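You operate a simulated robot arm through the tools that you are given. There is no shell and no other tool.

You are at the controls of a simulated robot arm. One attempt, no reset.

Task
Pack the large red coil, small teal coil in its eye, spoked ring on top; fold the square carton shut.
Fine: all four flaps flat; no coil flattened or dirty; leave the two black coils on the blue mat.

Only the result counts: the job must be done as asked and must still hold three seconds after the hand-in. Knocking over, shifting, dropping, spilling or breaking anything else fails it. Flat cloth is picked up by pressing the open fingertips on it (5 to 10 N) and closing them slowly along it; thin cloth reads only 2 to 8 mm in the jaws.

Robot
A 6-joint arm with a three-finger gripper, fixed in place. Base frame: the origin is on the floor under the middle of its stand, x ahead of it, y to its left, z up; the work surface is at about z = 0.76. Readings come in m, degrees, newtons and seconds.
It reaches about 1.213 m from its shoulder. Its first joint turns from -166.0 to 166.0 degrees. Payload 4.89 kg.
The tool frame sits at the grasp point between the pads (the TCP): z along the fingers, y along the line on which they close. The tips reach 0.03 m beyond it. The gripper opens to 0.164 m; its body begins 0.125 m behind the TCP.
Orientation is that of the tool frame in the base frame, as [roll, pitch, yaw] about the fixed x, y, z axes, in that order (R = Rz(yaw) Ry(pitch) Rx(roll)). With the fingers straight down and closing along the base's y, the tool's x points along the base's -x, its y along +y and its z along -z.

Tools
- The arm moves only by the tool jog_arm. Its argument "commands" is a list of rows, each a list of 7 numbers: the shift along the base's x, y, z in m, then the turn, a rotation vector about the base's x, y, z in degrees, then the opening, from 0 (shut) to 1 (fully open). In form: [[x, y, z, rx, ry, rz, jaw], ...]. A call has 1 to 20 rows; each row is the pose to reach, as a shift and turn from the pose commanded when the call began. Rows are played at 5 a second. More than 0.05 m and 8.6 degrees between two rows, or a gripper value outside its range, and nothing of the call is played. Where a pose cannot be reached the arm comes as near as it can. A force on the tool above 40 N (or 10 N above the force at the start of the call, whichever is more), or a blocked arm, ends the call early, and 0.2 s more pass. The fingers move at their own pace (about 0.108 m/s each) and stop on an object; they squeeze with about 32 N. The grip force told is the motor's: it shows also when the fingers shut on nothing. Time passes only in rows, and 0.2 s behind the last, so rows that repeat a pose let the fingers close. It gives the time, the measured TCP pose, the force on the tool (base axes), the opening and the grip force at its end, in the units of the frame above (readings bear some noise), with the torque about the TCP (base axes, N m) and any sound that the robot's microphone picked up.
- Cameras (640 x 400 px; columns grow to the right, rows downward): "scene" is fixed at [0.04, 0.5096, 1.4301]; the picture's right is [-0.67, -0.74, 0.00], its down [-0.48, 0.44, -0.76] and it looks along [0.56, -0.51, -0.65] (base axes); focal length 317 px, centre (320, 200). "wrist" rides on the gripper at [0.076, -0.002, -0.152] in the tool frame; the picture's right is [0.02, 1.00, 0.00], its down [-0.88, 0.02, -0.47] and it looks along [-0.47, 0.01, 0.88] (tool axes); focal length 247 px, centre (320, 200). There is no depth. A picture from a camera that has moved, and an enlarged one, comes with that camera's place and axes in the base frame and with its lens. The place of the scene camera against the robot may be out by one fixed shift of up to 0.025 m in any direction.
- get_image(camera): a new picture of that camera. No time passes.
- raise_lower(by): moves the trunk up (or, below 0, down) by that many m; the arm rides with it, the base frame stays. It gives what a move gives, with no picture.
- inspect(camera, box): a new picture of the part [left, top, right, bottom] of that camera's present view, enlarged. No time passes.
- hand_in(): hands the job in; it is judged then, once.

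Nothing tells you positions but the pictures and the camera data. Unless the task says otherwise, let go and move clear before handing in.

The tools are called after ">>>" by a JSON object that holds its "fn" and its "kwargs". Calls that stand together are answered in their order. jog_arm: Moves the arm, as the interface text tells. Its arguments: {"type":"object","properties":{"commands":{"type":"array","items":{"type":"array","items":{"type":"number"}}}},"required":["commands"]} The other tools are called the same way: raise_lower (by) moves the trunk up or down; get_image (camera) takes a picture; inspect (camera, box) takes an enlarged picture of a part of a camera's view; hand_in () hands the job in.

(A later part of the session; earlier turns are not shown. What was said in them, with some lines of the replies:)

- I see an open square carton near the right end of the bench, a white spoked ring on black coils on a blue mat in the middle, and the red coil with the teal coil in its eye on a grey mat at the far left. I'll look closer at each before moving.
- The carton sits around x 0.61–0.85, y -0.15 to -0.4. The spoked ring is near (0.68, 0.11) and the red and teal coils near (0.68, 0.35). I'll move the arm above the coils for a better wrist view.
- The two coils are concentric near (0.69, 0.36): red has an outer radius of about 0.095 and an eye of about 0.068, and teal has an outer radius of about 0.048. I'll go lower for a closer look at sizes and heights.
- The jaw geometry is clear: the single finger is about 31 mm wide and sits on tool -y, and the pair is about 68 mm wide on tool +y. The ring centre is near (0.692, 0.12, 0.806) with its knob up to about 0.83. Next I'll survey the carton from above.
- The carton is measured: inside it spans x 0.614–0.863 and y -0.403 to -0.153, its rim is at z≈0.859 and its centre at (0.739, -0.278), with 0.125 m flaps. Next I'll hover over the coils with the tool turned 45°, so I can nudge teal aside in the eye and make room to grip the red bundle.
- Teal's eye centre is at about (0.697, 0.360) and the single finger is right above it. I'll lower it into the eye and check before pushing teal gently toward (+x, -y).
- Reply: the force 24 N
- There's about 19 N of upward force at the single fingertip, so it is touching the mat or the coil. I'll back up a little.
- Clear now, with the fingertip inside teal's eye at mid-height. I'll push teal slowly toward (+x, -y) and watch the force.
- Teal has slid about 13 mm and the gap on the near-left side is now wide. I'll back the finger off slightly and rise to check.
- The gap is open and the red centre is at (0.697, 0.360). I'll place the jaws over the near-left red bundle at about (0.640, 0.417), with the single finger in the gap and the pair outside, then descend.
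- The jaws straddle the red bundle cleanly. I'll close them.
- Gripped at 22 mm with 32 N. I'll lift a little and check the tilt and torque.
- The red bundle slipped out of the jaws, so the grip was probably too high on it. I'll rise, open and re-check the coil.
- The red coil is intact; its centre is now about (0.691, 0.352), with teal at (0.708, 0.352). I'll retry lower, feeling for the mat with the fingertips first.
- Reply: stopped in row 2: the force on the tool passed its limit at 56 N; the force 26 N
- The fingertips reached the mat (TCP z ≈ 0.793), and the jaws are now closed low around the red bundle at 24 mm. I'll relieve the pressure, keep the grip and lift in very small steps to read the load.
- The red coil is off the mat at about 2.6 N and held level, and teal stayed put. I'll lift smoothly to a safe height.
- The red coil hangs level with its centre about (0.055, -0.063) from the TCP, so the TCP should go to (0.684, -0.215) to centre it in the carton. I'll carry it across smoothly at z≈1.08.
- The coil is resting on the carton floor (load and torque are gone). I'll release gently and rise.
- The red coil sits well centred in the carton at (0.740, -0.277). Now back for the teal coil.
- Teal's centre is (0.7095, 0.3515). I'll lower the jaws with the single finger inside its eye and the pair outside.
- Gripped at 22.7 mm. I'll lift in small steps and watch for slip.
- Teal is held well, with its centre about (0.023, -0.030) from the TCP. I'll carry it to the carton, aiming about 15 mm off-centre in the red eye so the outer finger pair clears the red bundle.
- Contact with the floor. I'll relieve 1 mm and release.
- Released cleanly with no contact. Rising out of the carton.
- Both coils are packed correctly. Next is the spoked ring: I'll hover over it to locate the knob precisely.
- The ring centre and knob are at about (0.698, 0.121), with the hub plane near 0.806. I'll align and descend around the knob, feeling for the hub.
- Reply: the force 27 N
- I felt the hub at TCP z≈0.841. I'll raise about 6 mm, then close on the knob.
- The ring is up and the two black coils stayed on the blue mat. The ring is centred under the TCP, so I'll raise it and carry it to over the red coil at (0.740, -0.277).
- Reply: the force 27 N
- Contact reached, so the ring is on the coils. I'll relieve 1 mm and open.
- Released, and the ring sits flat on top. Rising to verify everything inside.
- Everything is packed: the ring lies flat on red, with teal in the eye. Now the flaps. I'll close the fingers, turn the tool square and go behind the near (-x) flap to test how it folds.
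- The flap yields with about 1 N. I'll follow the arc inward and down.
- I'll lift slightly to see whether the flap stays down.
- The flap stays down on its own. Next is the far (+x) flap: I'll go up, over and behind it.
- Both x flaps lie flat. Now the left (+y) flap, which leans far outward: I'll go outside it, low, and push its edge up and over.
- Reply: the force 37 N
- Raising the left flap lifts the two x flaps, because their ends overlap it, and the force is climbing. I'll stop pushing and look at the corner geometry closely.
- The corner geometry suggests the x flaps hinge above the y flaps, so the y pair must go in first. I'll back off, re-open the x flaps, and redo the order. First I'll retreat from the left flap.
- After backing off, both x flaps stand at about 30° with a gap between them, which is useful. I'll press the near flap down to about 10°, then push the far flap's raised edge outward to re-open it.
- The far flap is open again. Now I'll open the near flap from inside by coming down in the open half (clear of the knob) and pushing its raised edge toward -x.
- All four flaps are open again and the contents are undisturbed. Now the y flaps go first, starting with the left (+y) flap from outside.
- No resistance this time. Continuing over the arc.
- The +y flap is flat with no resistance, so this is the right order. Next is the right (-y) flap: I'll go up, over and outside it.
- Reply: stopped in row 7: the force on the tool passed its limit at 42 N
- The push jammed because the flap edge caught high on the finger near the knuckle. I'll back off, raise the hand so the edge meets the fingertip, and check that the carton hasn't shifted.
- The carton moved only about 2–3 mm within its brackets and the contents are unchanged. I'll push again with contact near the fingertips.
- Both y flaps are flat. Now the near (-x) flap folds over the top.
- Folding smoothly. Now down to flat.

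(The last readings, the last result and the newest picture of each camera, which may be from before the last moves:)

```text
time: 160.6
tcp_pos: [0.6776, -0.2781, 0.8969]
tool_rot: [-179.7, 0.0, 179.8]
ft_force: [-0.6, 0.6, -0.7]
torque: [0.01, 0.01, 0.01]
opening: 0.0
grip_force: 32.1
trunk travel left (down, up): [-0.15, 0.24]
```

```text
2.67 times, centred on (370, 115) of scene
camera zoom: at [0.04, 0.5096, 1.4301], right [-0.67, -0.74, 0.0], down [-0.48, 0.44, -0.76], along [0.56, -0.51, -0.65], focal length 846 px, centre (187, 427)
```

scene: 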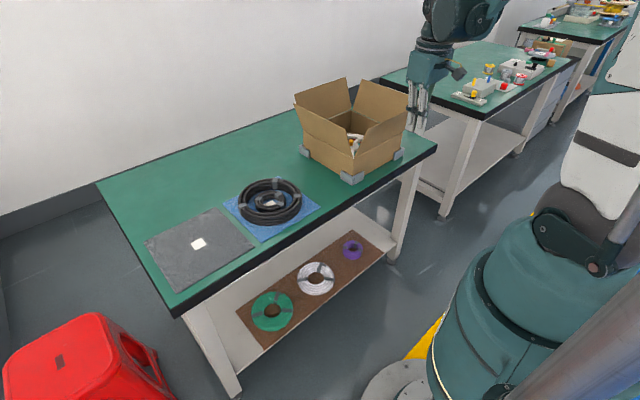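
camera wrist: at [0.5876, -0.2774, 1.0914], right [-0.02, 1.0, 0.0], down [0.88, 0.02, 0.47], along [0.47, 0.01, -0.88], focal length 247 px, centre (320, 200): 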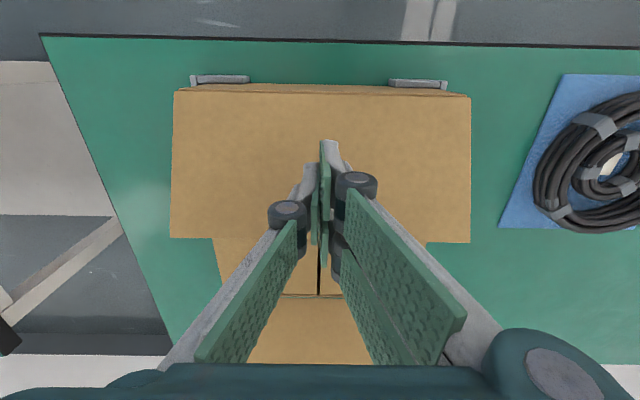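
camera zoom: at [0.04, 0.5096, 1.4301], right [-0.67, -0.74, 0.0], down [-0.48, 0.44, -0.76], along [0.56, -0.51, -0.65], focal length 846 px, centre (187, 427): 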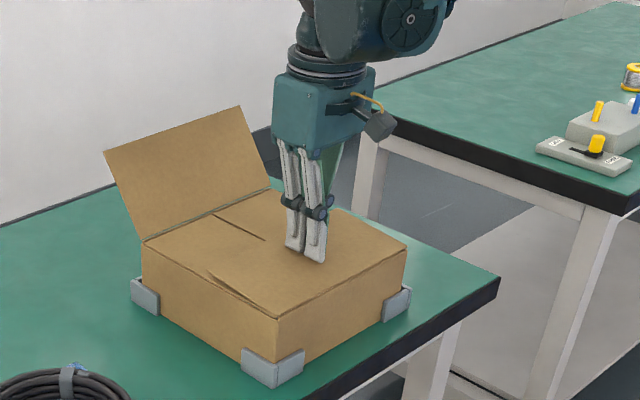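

>>> {"fn": "jog_arm", "kwargs": {"commands": [[0, 0, -0.002, 0, 0, 0, 0], [0, 0, -0.004, 0, 0, 0, 0], [0, 0, -0.004, 0, 0, 0, 0]]}}

>>> {"fn": "inspect", "kwargs": {"camera": "scene", "box": [300, 90, 430, 190]}}

```text
time: 161.4
tcp_pos: [0.6779, -0.2774, 0.8932]
tool_rot: [-179.9, 0.0, -180.0]
ft_force: [0.5, -0.2, 0.1]
torque: [0.04, 0.01, 0.0]
opening: 0.0
grip_force: 32.3
trunk travel left (down, up): [-0.15, 0.24]
```

```text
4.00 times, centred on (365, 140) of scene
camera zoom: at [0.04, 0.5096, 1.4301], right [-0.67, -0.74, 0.0], down [-0.48, 0.44, -0.76], along [0.56, -0.51, -0.65], focal length 1268 px, centre (140, 440)
```

zoom: 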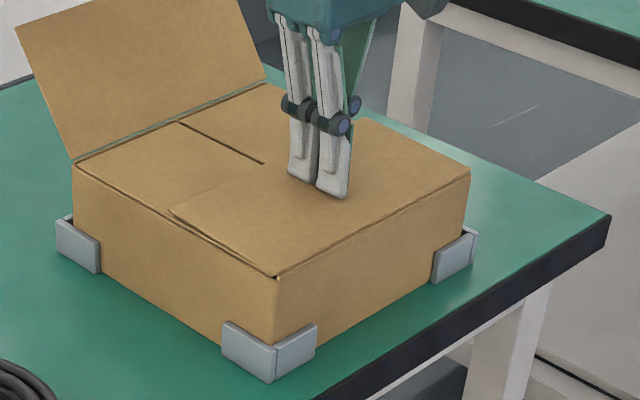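

>>> {"fn": "jog_arm", "kwargs": {"commands": [[0, 0, -0.0015, 0, 0, 0, 0], [0, 0, -0.003, 0, 0, 0, 0], [0, 0, -0.003, 0, 0, 0, 0]]}}

>>> {"fn": "inspect", "kwargs": {"camera": "scene", "box": [300, 90, 430, 190]}}

```text
time: 162.2
tcp_pos: [0.6772, -0.2776, 0.8896]
tool_rot: [-179.9, 0.0, 179.9]
ft_force: [0.5, 0.0, 0.3]
torque: [-0.02, 0.01, -0.03]
opening: 0.0
grip_force: 31.7
trunk travel left (down, up): [-0.15, 0.24]
```

```text
4.00 times, centred on (365, 140) of scene
camera zoom: at [0.04, 0.5096, 1.4301], right [-0.67, -0.74, 0.0], down [-0.48, 0.44, -0.76], along [0.56, -0.51, -0.65], focal length 1268 px, centre (140, 440)
```

zoom: 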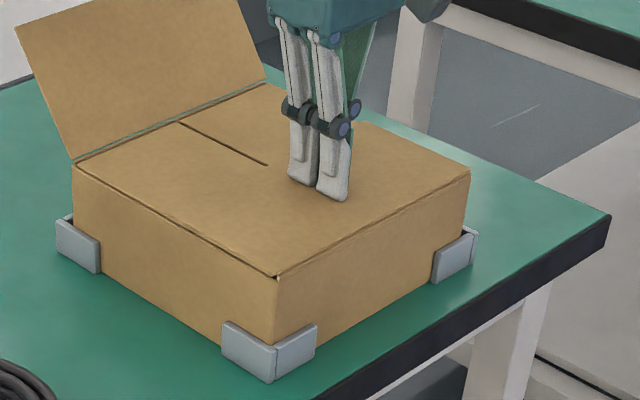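

The near flap is flush. Finally the far (+x) flap: up, over and behind it.

>>> {"fn": "jog_arm", "kwargs": {"commands": [[0, 0, 0.03, 0, 0, 0, 0], [0, 0, 0.075, 0, 0, 0, 0], [0.01, 0, 0.12, 0, 0, 0, 0], [0.025, 0, 0.165, 0, 0, 0, 0], [0.05, 0, 0.2, 0, 0, 0, 0], [0.09, 0, 0.21, 0, 0, 0, 0], [0.135, 0, 0.21, 0, 0, 0, 0], [0.18, 0, 0.21, 0, 0, 0, 0], [0.225, 0, 0.21, 0, 0, 0, 0], [0.27, 0, 0.21, 0, 0, 0, 0], [0.305, 0, 0.19, 0, 0, 0, 0], [0.315, 0, 0.15, 0, 0, 0, 0], [0.315, 0, 0.11, 0, 0, 0, 0], [0.315, 0, 0.088, 0, 0, 0, 0], [0.315, 0, 0.088, 0, 0, 0, 0]]}}

>>> {"fn": "get_image", "kwargs": {"camera": "wrist"}}

>>> {"fn": "inspect", "kwargs": {"camera": "scene", "box": [250, 40, 450, 190]}}

```text
time: 165.4
tcp_pos: [0.992, -0.2787, 0.9748]
tool_rot: [-179.8, 0.0, 179.8]
ft_force: [0.3, -0.4, 0.1]
torque: [0.0, 0.05, 0.02]
opening: 0.0
grip_force: 31.8
trunk travel left (down, up): [-0.15, 0.24]
```

```text
taken
camera wrist: at [0.9153, -0.2784, 1.1274], right [-0.02, 1.0, 0.0], down [0.88, 0.02, 0.47], along [0.47, 0.01, -0.88], focal length 247 px, centre (320, 200)
```

wrist: 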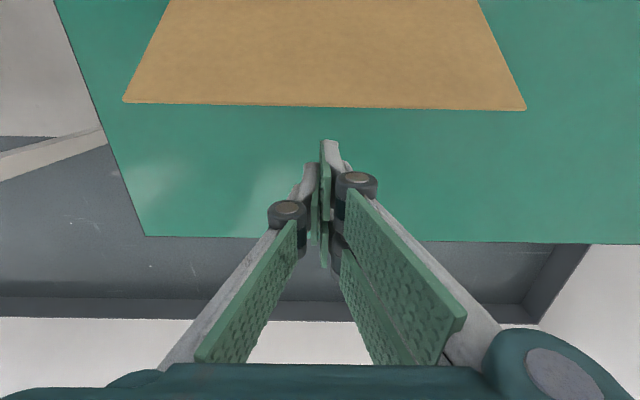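

```text
2.67 times, centred on (350, 115) of scene
camera zoom: at [0.04, 0.5096, 1.4301], right [-0.67, -0.74, 0.0], down [-0.48, 0.44, -0.76], along [0.56, -0.51, -0.65], focal length 846 px, centre (240, 427)
```

zoom: 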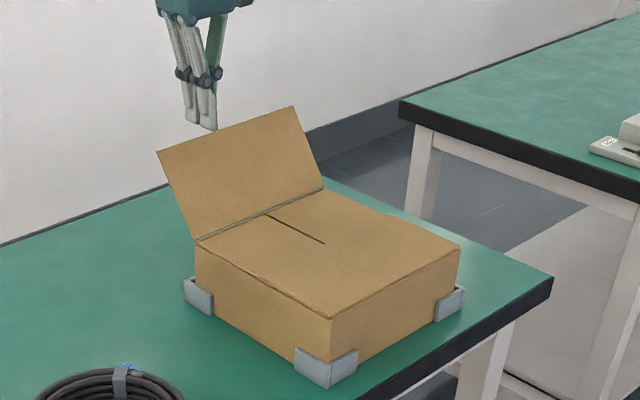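

>>> {"fn": "jog_arm", "kwargs": {"commands": [[-0.012, 0, 0, 0, 0, 0, 0], [-0.022, 0, 0.002, 0, 0, 0, 0], [-0.035, 0, 0.005, 0, 0, 0, 0], [-0.049, 0, 0.008, 0, 0, 0, 0], [-0.065, 0, 0.011, 0, 0, 0, 0], [-0.081, 0, 0.0135, 0, 0, 0, 0], [-0.095, 0, 0.013, 0, 0, 0, 0], [-0.109, 0, 0.011, 0, 0, 0, 0], [-0.122, 0, 0.008, 0, 0, 0, 0], [-0.134, 0, 0.0035, 0, 0, 0, 0], [-0.146, 0, -0.003, 0, 0, 0, 0], [-0.157, 0, -0.011, 0, 0, 0, 0], [-0.169, 0, -0.023, 0, 0, 0, 0], [-0.179, 0, -0.0365, 0, 0, 0, 0]]}}

>>> {"fn": "inspect", "kwargs": {"camera": "scene", "box": [250, 40, 450, 190]}}

>>> {"fn": "get_image", "kwargs": {"camera": "wrist"}}

```text
time: 168.4
tcp_pos: [0.8122, -0.2787, 0.9412]
tool_rot: [-179.9, 0.0, 180.0]
ft_force: [0.1, 0.3, -0.6]
torque: [0.02, 0.0, 0.02]
opening: 0.0001
grip_force: 32.4
trunk travel left (down, up): [-0.15, 0.24]
```

```text
2.67 times, centred on (350, 115) of scene
camera zoom: at [0.04, 0.5096, 1.4301], right [-0.67, -0.74, 0.0], down [-0.48, 0.44, -0.76], along [0.56, -0.51, -0.65], focal length 846 px, centre (240, 427)
```

zoom: 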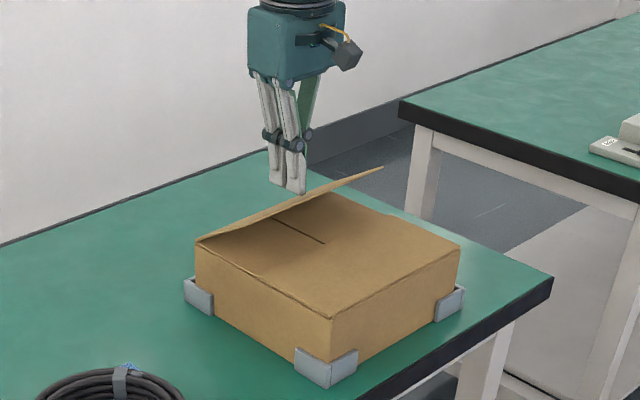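

```text
taken
camera wrist: at [0.7349, -0.2778, 1.0927], right [-0.02, 1.0, 0.0], down [0.88, 0.02, 0.47], along [0.47, 0.01, -0.88], focal length 247 px, centre (320, 200)
```

wrist: 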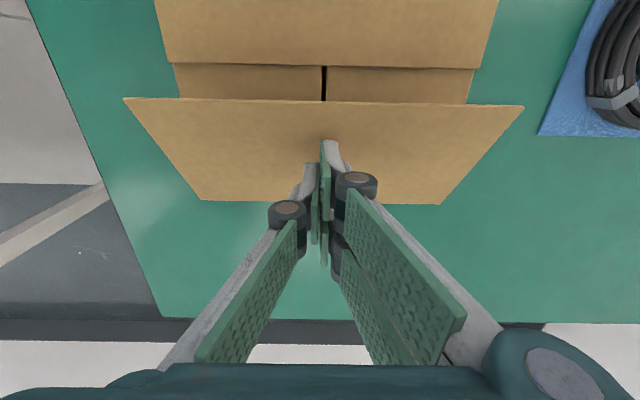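

>>> {"fn": "jog_arm", "kwargs": {"commands": [[-0.006, 0, -0.013, 0, 0, 0, 0], [-0.01, 0, -0.024, 0, 0, 0, 0], [-0.012, 0, -0.033, 0, 0, 0, 0], [-0.013, 0, -0.041, 0, 0, 0, 0], [-0.013, 0, -0.046, 0, 0, 0, 0], [-0.013, 0, -0.05, 0, 0, 0, 0], [-0.013, 0, -0.05, 0, 0, 0, 0]]}}

>>> {"fn": "inspect", "kwargs": {"camera": "scene", "box": [290, 70, 430, 190]}}

>>> {"fn": "get_image", "kwargs": {"camera": "wrist"}}

```text
time: 170.0
tcp_pos: [0.7993, -0.2784, 0.8911]
tool_rot: [-179.9, 0.0, 179.9]
ft_force: [-0.2, 0.7, 0.4]
torque: [0.02, 0.03, -0.01]
opening: 0.0
grip_force: 31.4
trunk travel left (down, up): [-0.15, 0.24]
```

```text
3.33 times, centred on (360, 130) of scene
camera zoom: at [0.04, 0.5096, 1.4301], right [-0.67, -0.74, 0.0], down [-0.48, 0.44, -0.76], along [0.56, -0.51, -0.65], focal length 1057 px, centre (187, 433)
```

zoom: 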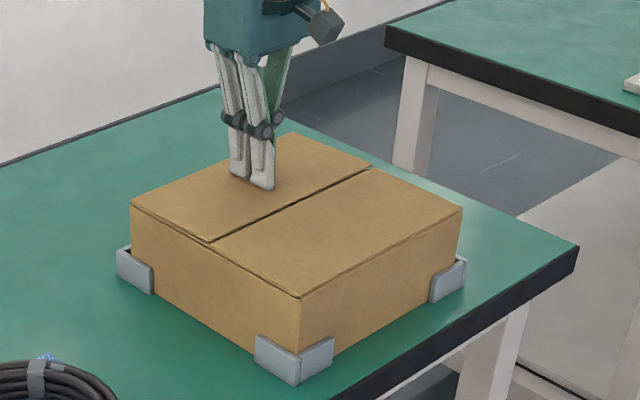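

```text
taken
camera wrist: at [0.7226, -0.2774, 1.0432], right [-0.02, 1.0, 0.0], down [0.88, 0.02, 0.47], along [0.47, 0.01, -0.88], focal length 247 px, centre (320, 200)
```

wrist: 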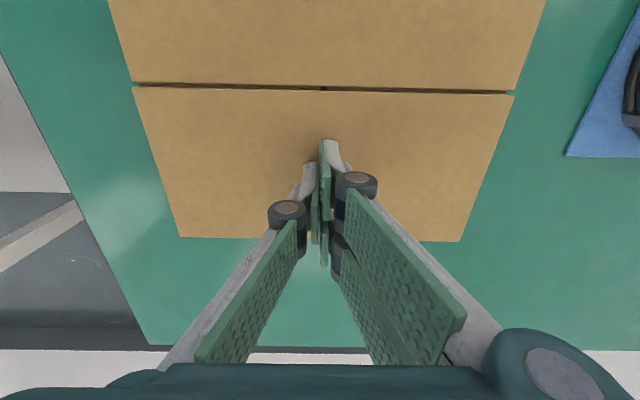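

>>> {"fn": "jog_arm", "kwargs": {"commands": [[0, 0, -0.001, 0, 0, 0, 0], [0, 0, -0.002, 0, 0, 0, 0], [0, 0, -0.002, 0, 0, 0, 0]]}}

>>> {"fn": "inspect", "kwargs": {"camera": "scene", "box": [300, 90, 420, 170]}}

```text
time: 170.8
tcp_pos: [0.8007, -0.2783, 0.8894]
tool_rot: [-179.9, 0.0, 179.9]
ft_force: [-0.5, 0.3, -0.3]
torque: [0.0, 0.01, 0.01]
opening: 0.0
grip_force: 32.1
trunk travel left (down, up): [-0.15, 0.24]
```

```text
5.00 times, centred on (360, 130) of scene
camera zoom: at [0.04, 0.5096, 1.4301], right [-0.67, -0.74, 0.0], down [-0.48, 0.44, -0.76], along [0.56, -0.51, -0.65], focal length 1585 px, centre (120, 550)
```

zoom: 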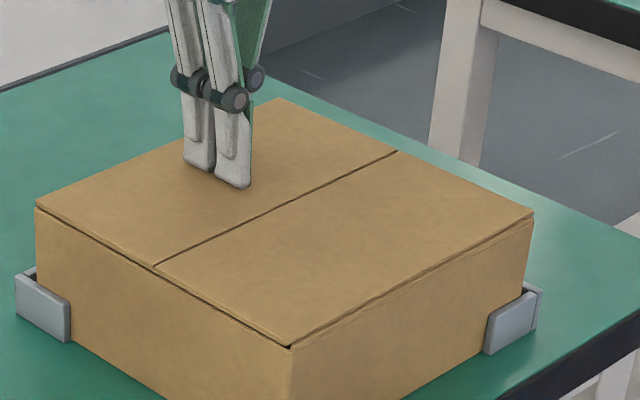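

All four flaps look flat and flush. I'll lift straight up and move clear, then check that they hold.

>>> {"fn": "jog_arm", "kwargs": {"commands": [[0, 0, 0.01, 0, 0, 0, 0], [0, 0, 0.03, 0, 0, 0, 0], [0, 0, 0.07, 0, 0, 0, 0], [0, 0, 0.11, 0, 0, 0, 0], [-0.02, 0, 0.15, 0, 0, 0, 0], [-0.05, 0.0, 0.19, 0, 0, 0, 0], [-0.09, 0.0, 0.22, 0, 0, 0, 0], [-0.13, 0, 0.25, 0, 0, 0, 0.2], [-0.17, 0, 0.27, 0, 0, 0, 0.5], [-0.21, 0, 0.28, 0, 0, 0, 0.8], [-0.25, 0, 0.28, 0, 0, 0, 1], [-0.25, 0, 0.28, 0, 0, 0, 1], [-0.25, 0, 0.28, 0, 0, 0, 1]]}}

>>> {"fn": "get_image", "kwargs": {"camera": "wrist"}}

>>> {"fn": "inspect", "kwargs": {"camera": "scene", "box": [290, 80, 430, 190]}}

>>> {"fn": "get_image", "kwargs": {"camera": "scene"}}

```text
time: 173.6
tcp_pos: [0.5499, -0.2781, 1.1698]
tool_rot: [-179.9, 0.0, 180.0]
ft_force: [-1.7, 0.1, -0.7]
torque: [-0.01, -0.08, 0.01]
opening: 0.1639
grip_force: 0.2
trunk travel left (down, up): [-0.15, 0.24]
```

```text
taken
camera wrist: at [0.4724, -0.2774, 1.3217], right [-0.02, 1.0, 0.0], down [0.88, 0.02, 0.47], along [0.47, 0.01, -0.88], focal length 247 px, centre (320, 200)
```

wrist: 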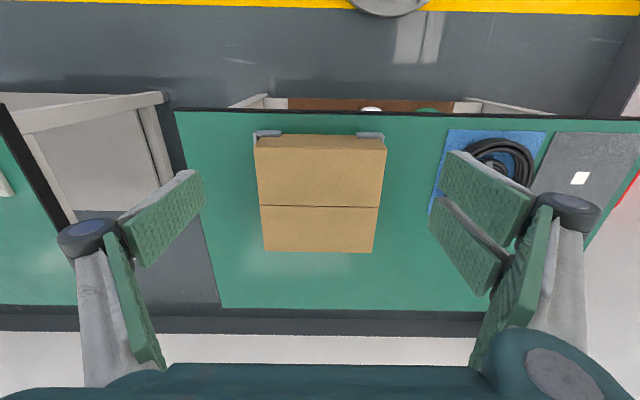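

```text
3.64 times, centred on (360, 135) of scene
camera zoom: at [0.04, 0.5096, 1.4301], right [-0.67, -0.74, 0.0], down [-0.48, 0.44, -0.76], along [0.56, -0.51, -0.65], focal length 1153 px, centre (174, 436)
```

zoom: 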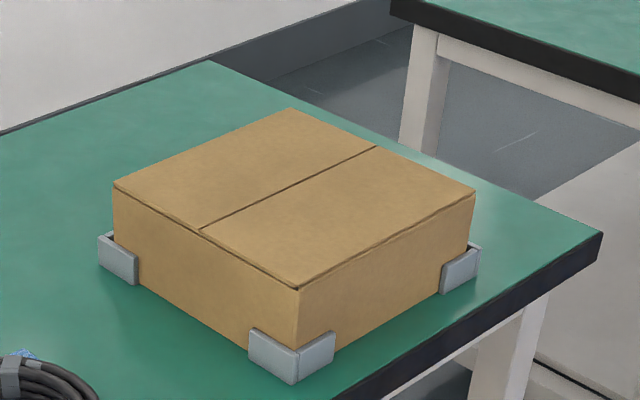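

```text
taken
```

scene: 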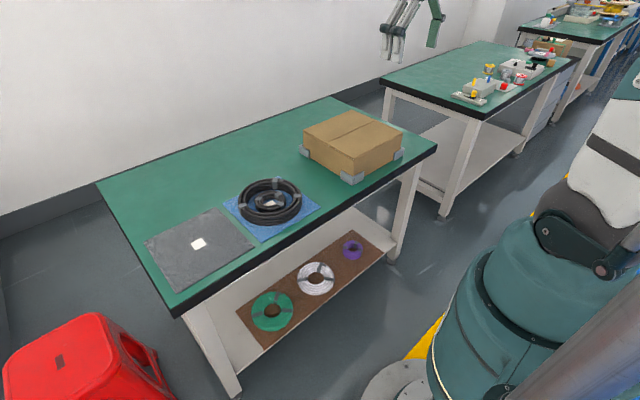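

The carton is closed. I'll idle a few seconds and re-inspect for any flap creep before handing in.

>>> {"fn": "jog_arm", "kwargs": {"commands": [[0, 0, 0.01, 0, 0, 0, 1], [0, 0, 0.02, 0, 0, 0, 1], [0, 0, 0.02, 0, 0, 0, 1], [0, 0, 0.02, 0, 0, 0, 1], [0, 0, 0.02, 0, 0, 0, 1], [0, 0, 0.02, 0, 0, 0, 1], [0, 0, 0.02, 0, 0, 0, 1], [0, 0, 0.02, 0, 0, 0, 1], [0, 0, 0.02, 0, 0, 0, 1], [0, 0, 0.02, 0, 0, 0, 1], [0, 0, 0.02, 0, 0, 0, 1], [0, 0, 0.02, 0, 0, 0, 1], [0, 0, 0.02, 0, 0, 0, 1], [0, 0, 0.02, 0, 0, 0, 1], [0, 0, 0.02, 0, 0, 0, 1], [0, 0, 0.02, 0, 0, 0, 1], [0, 0, 0.02, 0, 0, 0, 1], [0, 0, 0.02, 0, 0, 0, 1]]}}

>>> {"fn": "inspect", "kwargs": {"camera": "scene", "box": [290, 100, 420, 180]}}

>>> {"fn": "inspect", "kwargs": {"camera": "wrist", "box": [220, 110, 420, 270]}}

>>> {"fn": "inspect", "kwargs": {"camera": "scene", "box": [200, 160, 340, 250]}}

```text
time: 177.4
tcp_pos: [0.5491, -0.2783, 1.1881]
tool_rot: [-180.0, 0.0, 179.9]
ft_force: [0.2, -0.4, -0.3]
torque: [-0.01, -0.01, -0.01]
opening: 0.1642
grip_force: 0.1
trunk travel left (down, up): [-0.15, 0.24]
```

```text
4.92 times, centred on (355, 140) of scene
camera zoom: at [0.04, 0.5096, 1.4301], right [-0.67, -0.74, 0.0], down [-0.48, 0.44, -0.76], along [0.56, -0.51, -0.65], focal length 1561 px, centre (148, 495)
```

zoom: 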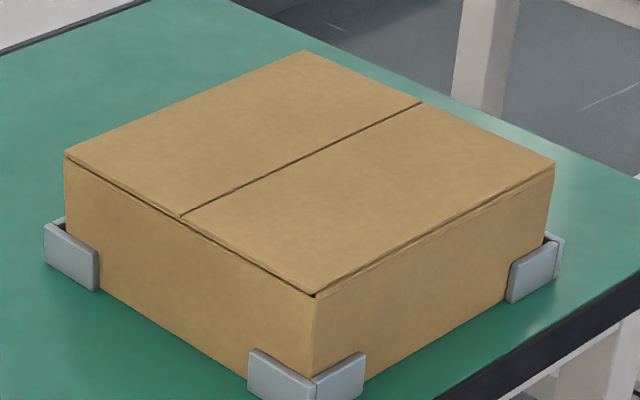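

```text
2.50 times, centred on (320, 190) of wrist
camera zoom: at [0.4727, -0.2774, 1.3408], right [-0.02, 1.0, 0.0], down [0.88, 0.02, 0.47], along [0.47, 0.01, -0.88], focal length 617 px, centre (320, 225)
```

zoom: 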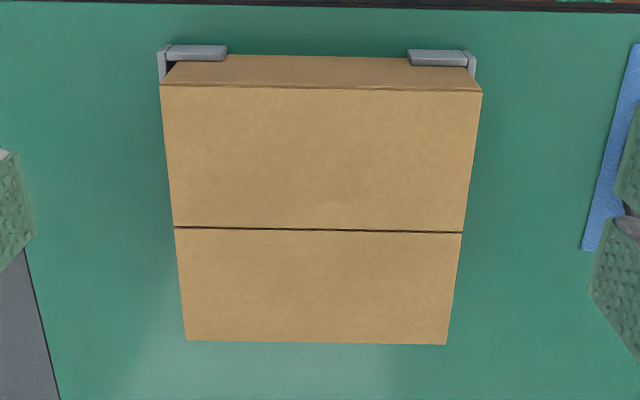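

```text
4.44 times, centred on (270, 205) of scene
camera zoom: at [0.04, 0.5096, 1.4301], right [-0.67, -0.74, 0.0], down [-0.48, 0.44, -0.76], along [0.56, -0.51, -0.65], focal length 1409 px, centre (542, 178)
```

zoom: 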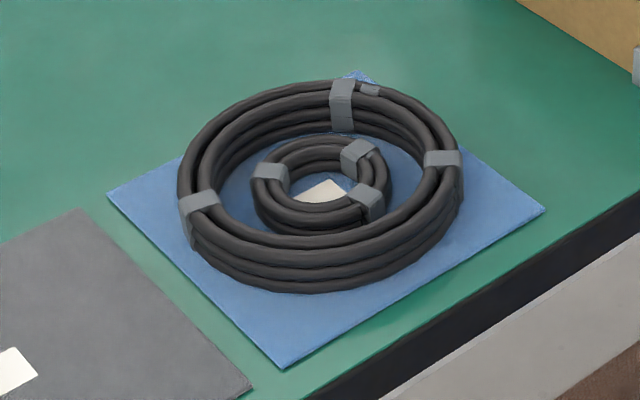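

The flaps stay flat and flush, the carton sits in its brackets, and both black coils rest on the blue mat. The gripper is open and clear, so I'm handing in.

>>> {"fn": "hand_in", "kwargs": {}}

```text
The job is handed in.
```

The job is handed in, but I haven't been told whether it passed. The red coil is in the carton with the teal coil in its eye and the spoked ring flat on top. All four flaps are folded shut, and both black coils are still on the blue mat.

After I moved clear I waited about 4 seconds: the two top flaps stayed flat and flush and nothing else moved. The two inner flaps are hidden under the top pair, so I couldn't check them again once they were covered.

Some things went less smoothly and could matter in judging:
- **Red coil:** it slipped out of my first grip and slid about 10 mm on its mat. On the second try a fingertip hit the mat at 56 N before I got hold of it. It looked undamaged.
- **Teal coil:** I nudged it about 14 mm within the red coil's eye to make room for the finger. It also took a 15 N press when I set it down.
- **Spoked ring:** it pressed on the coils with about 27 N when I set it down.
- **Flaps:** I folded the wrong pair first, so I reopened them and started again with the inner pair.
- **Carton:** one flap push jammed at 42 N and moved the carton about 3 mm inside its corner brackets.
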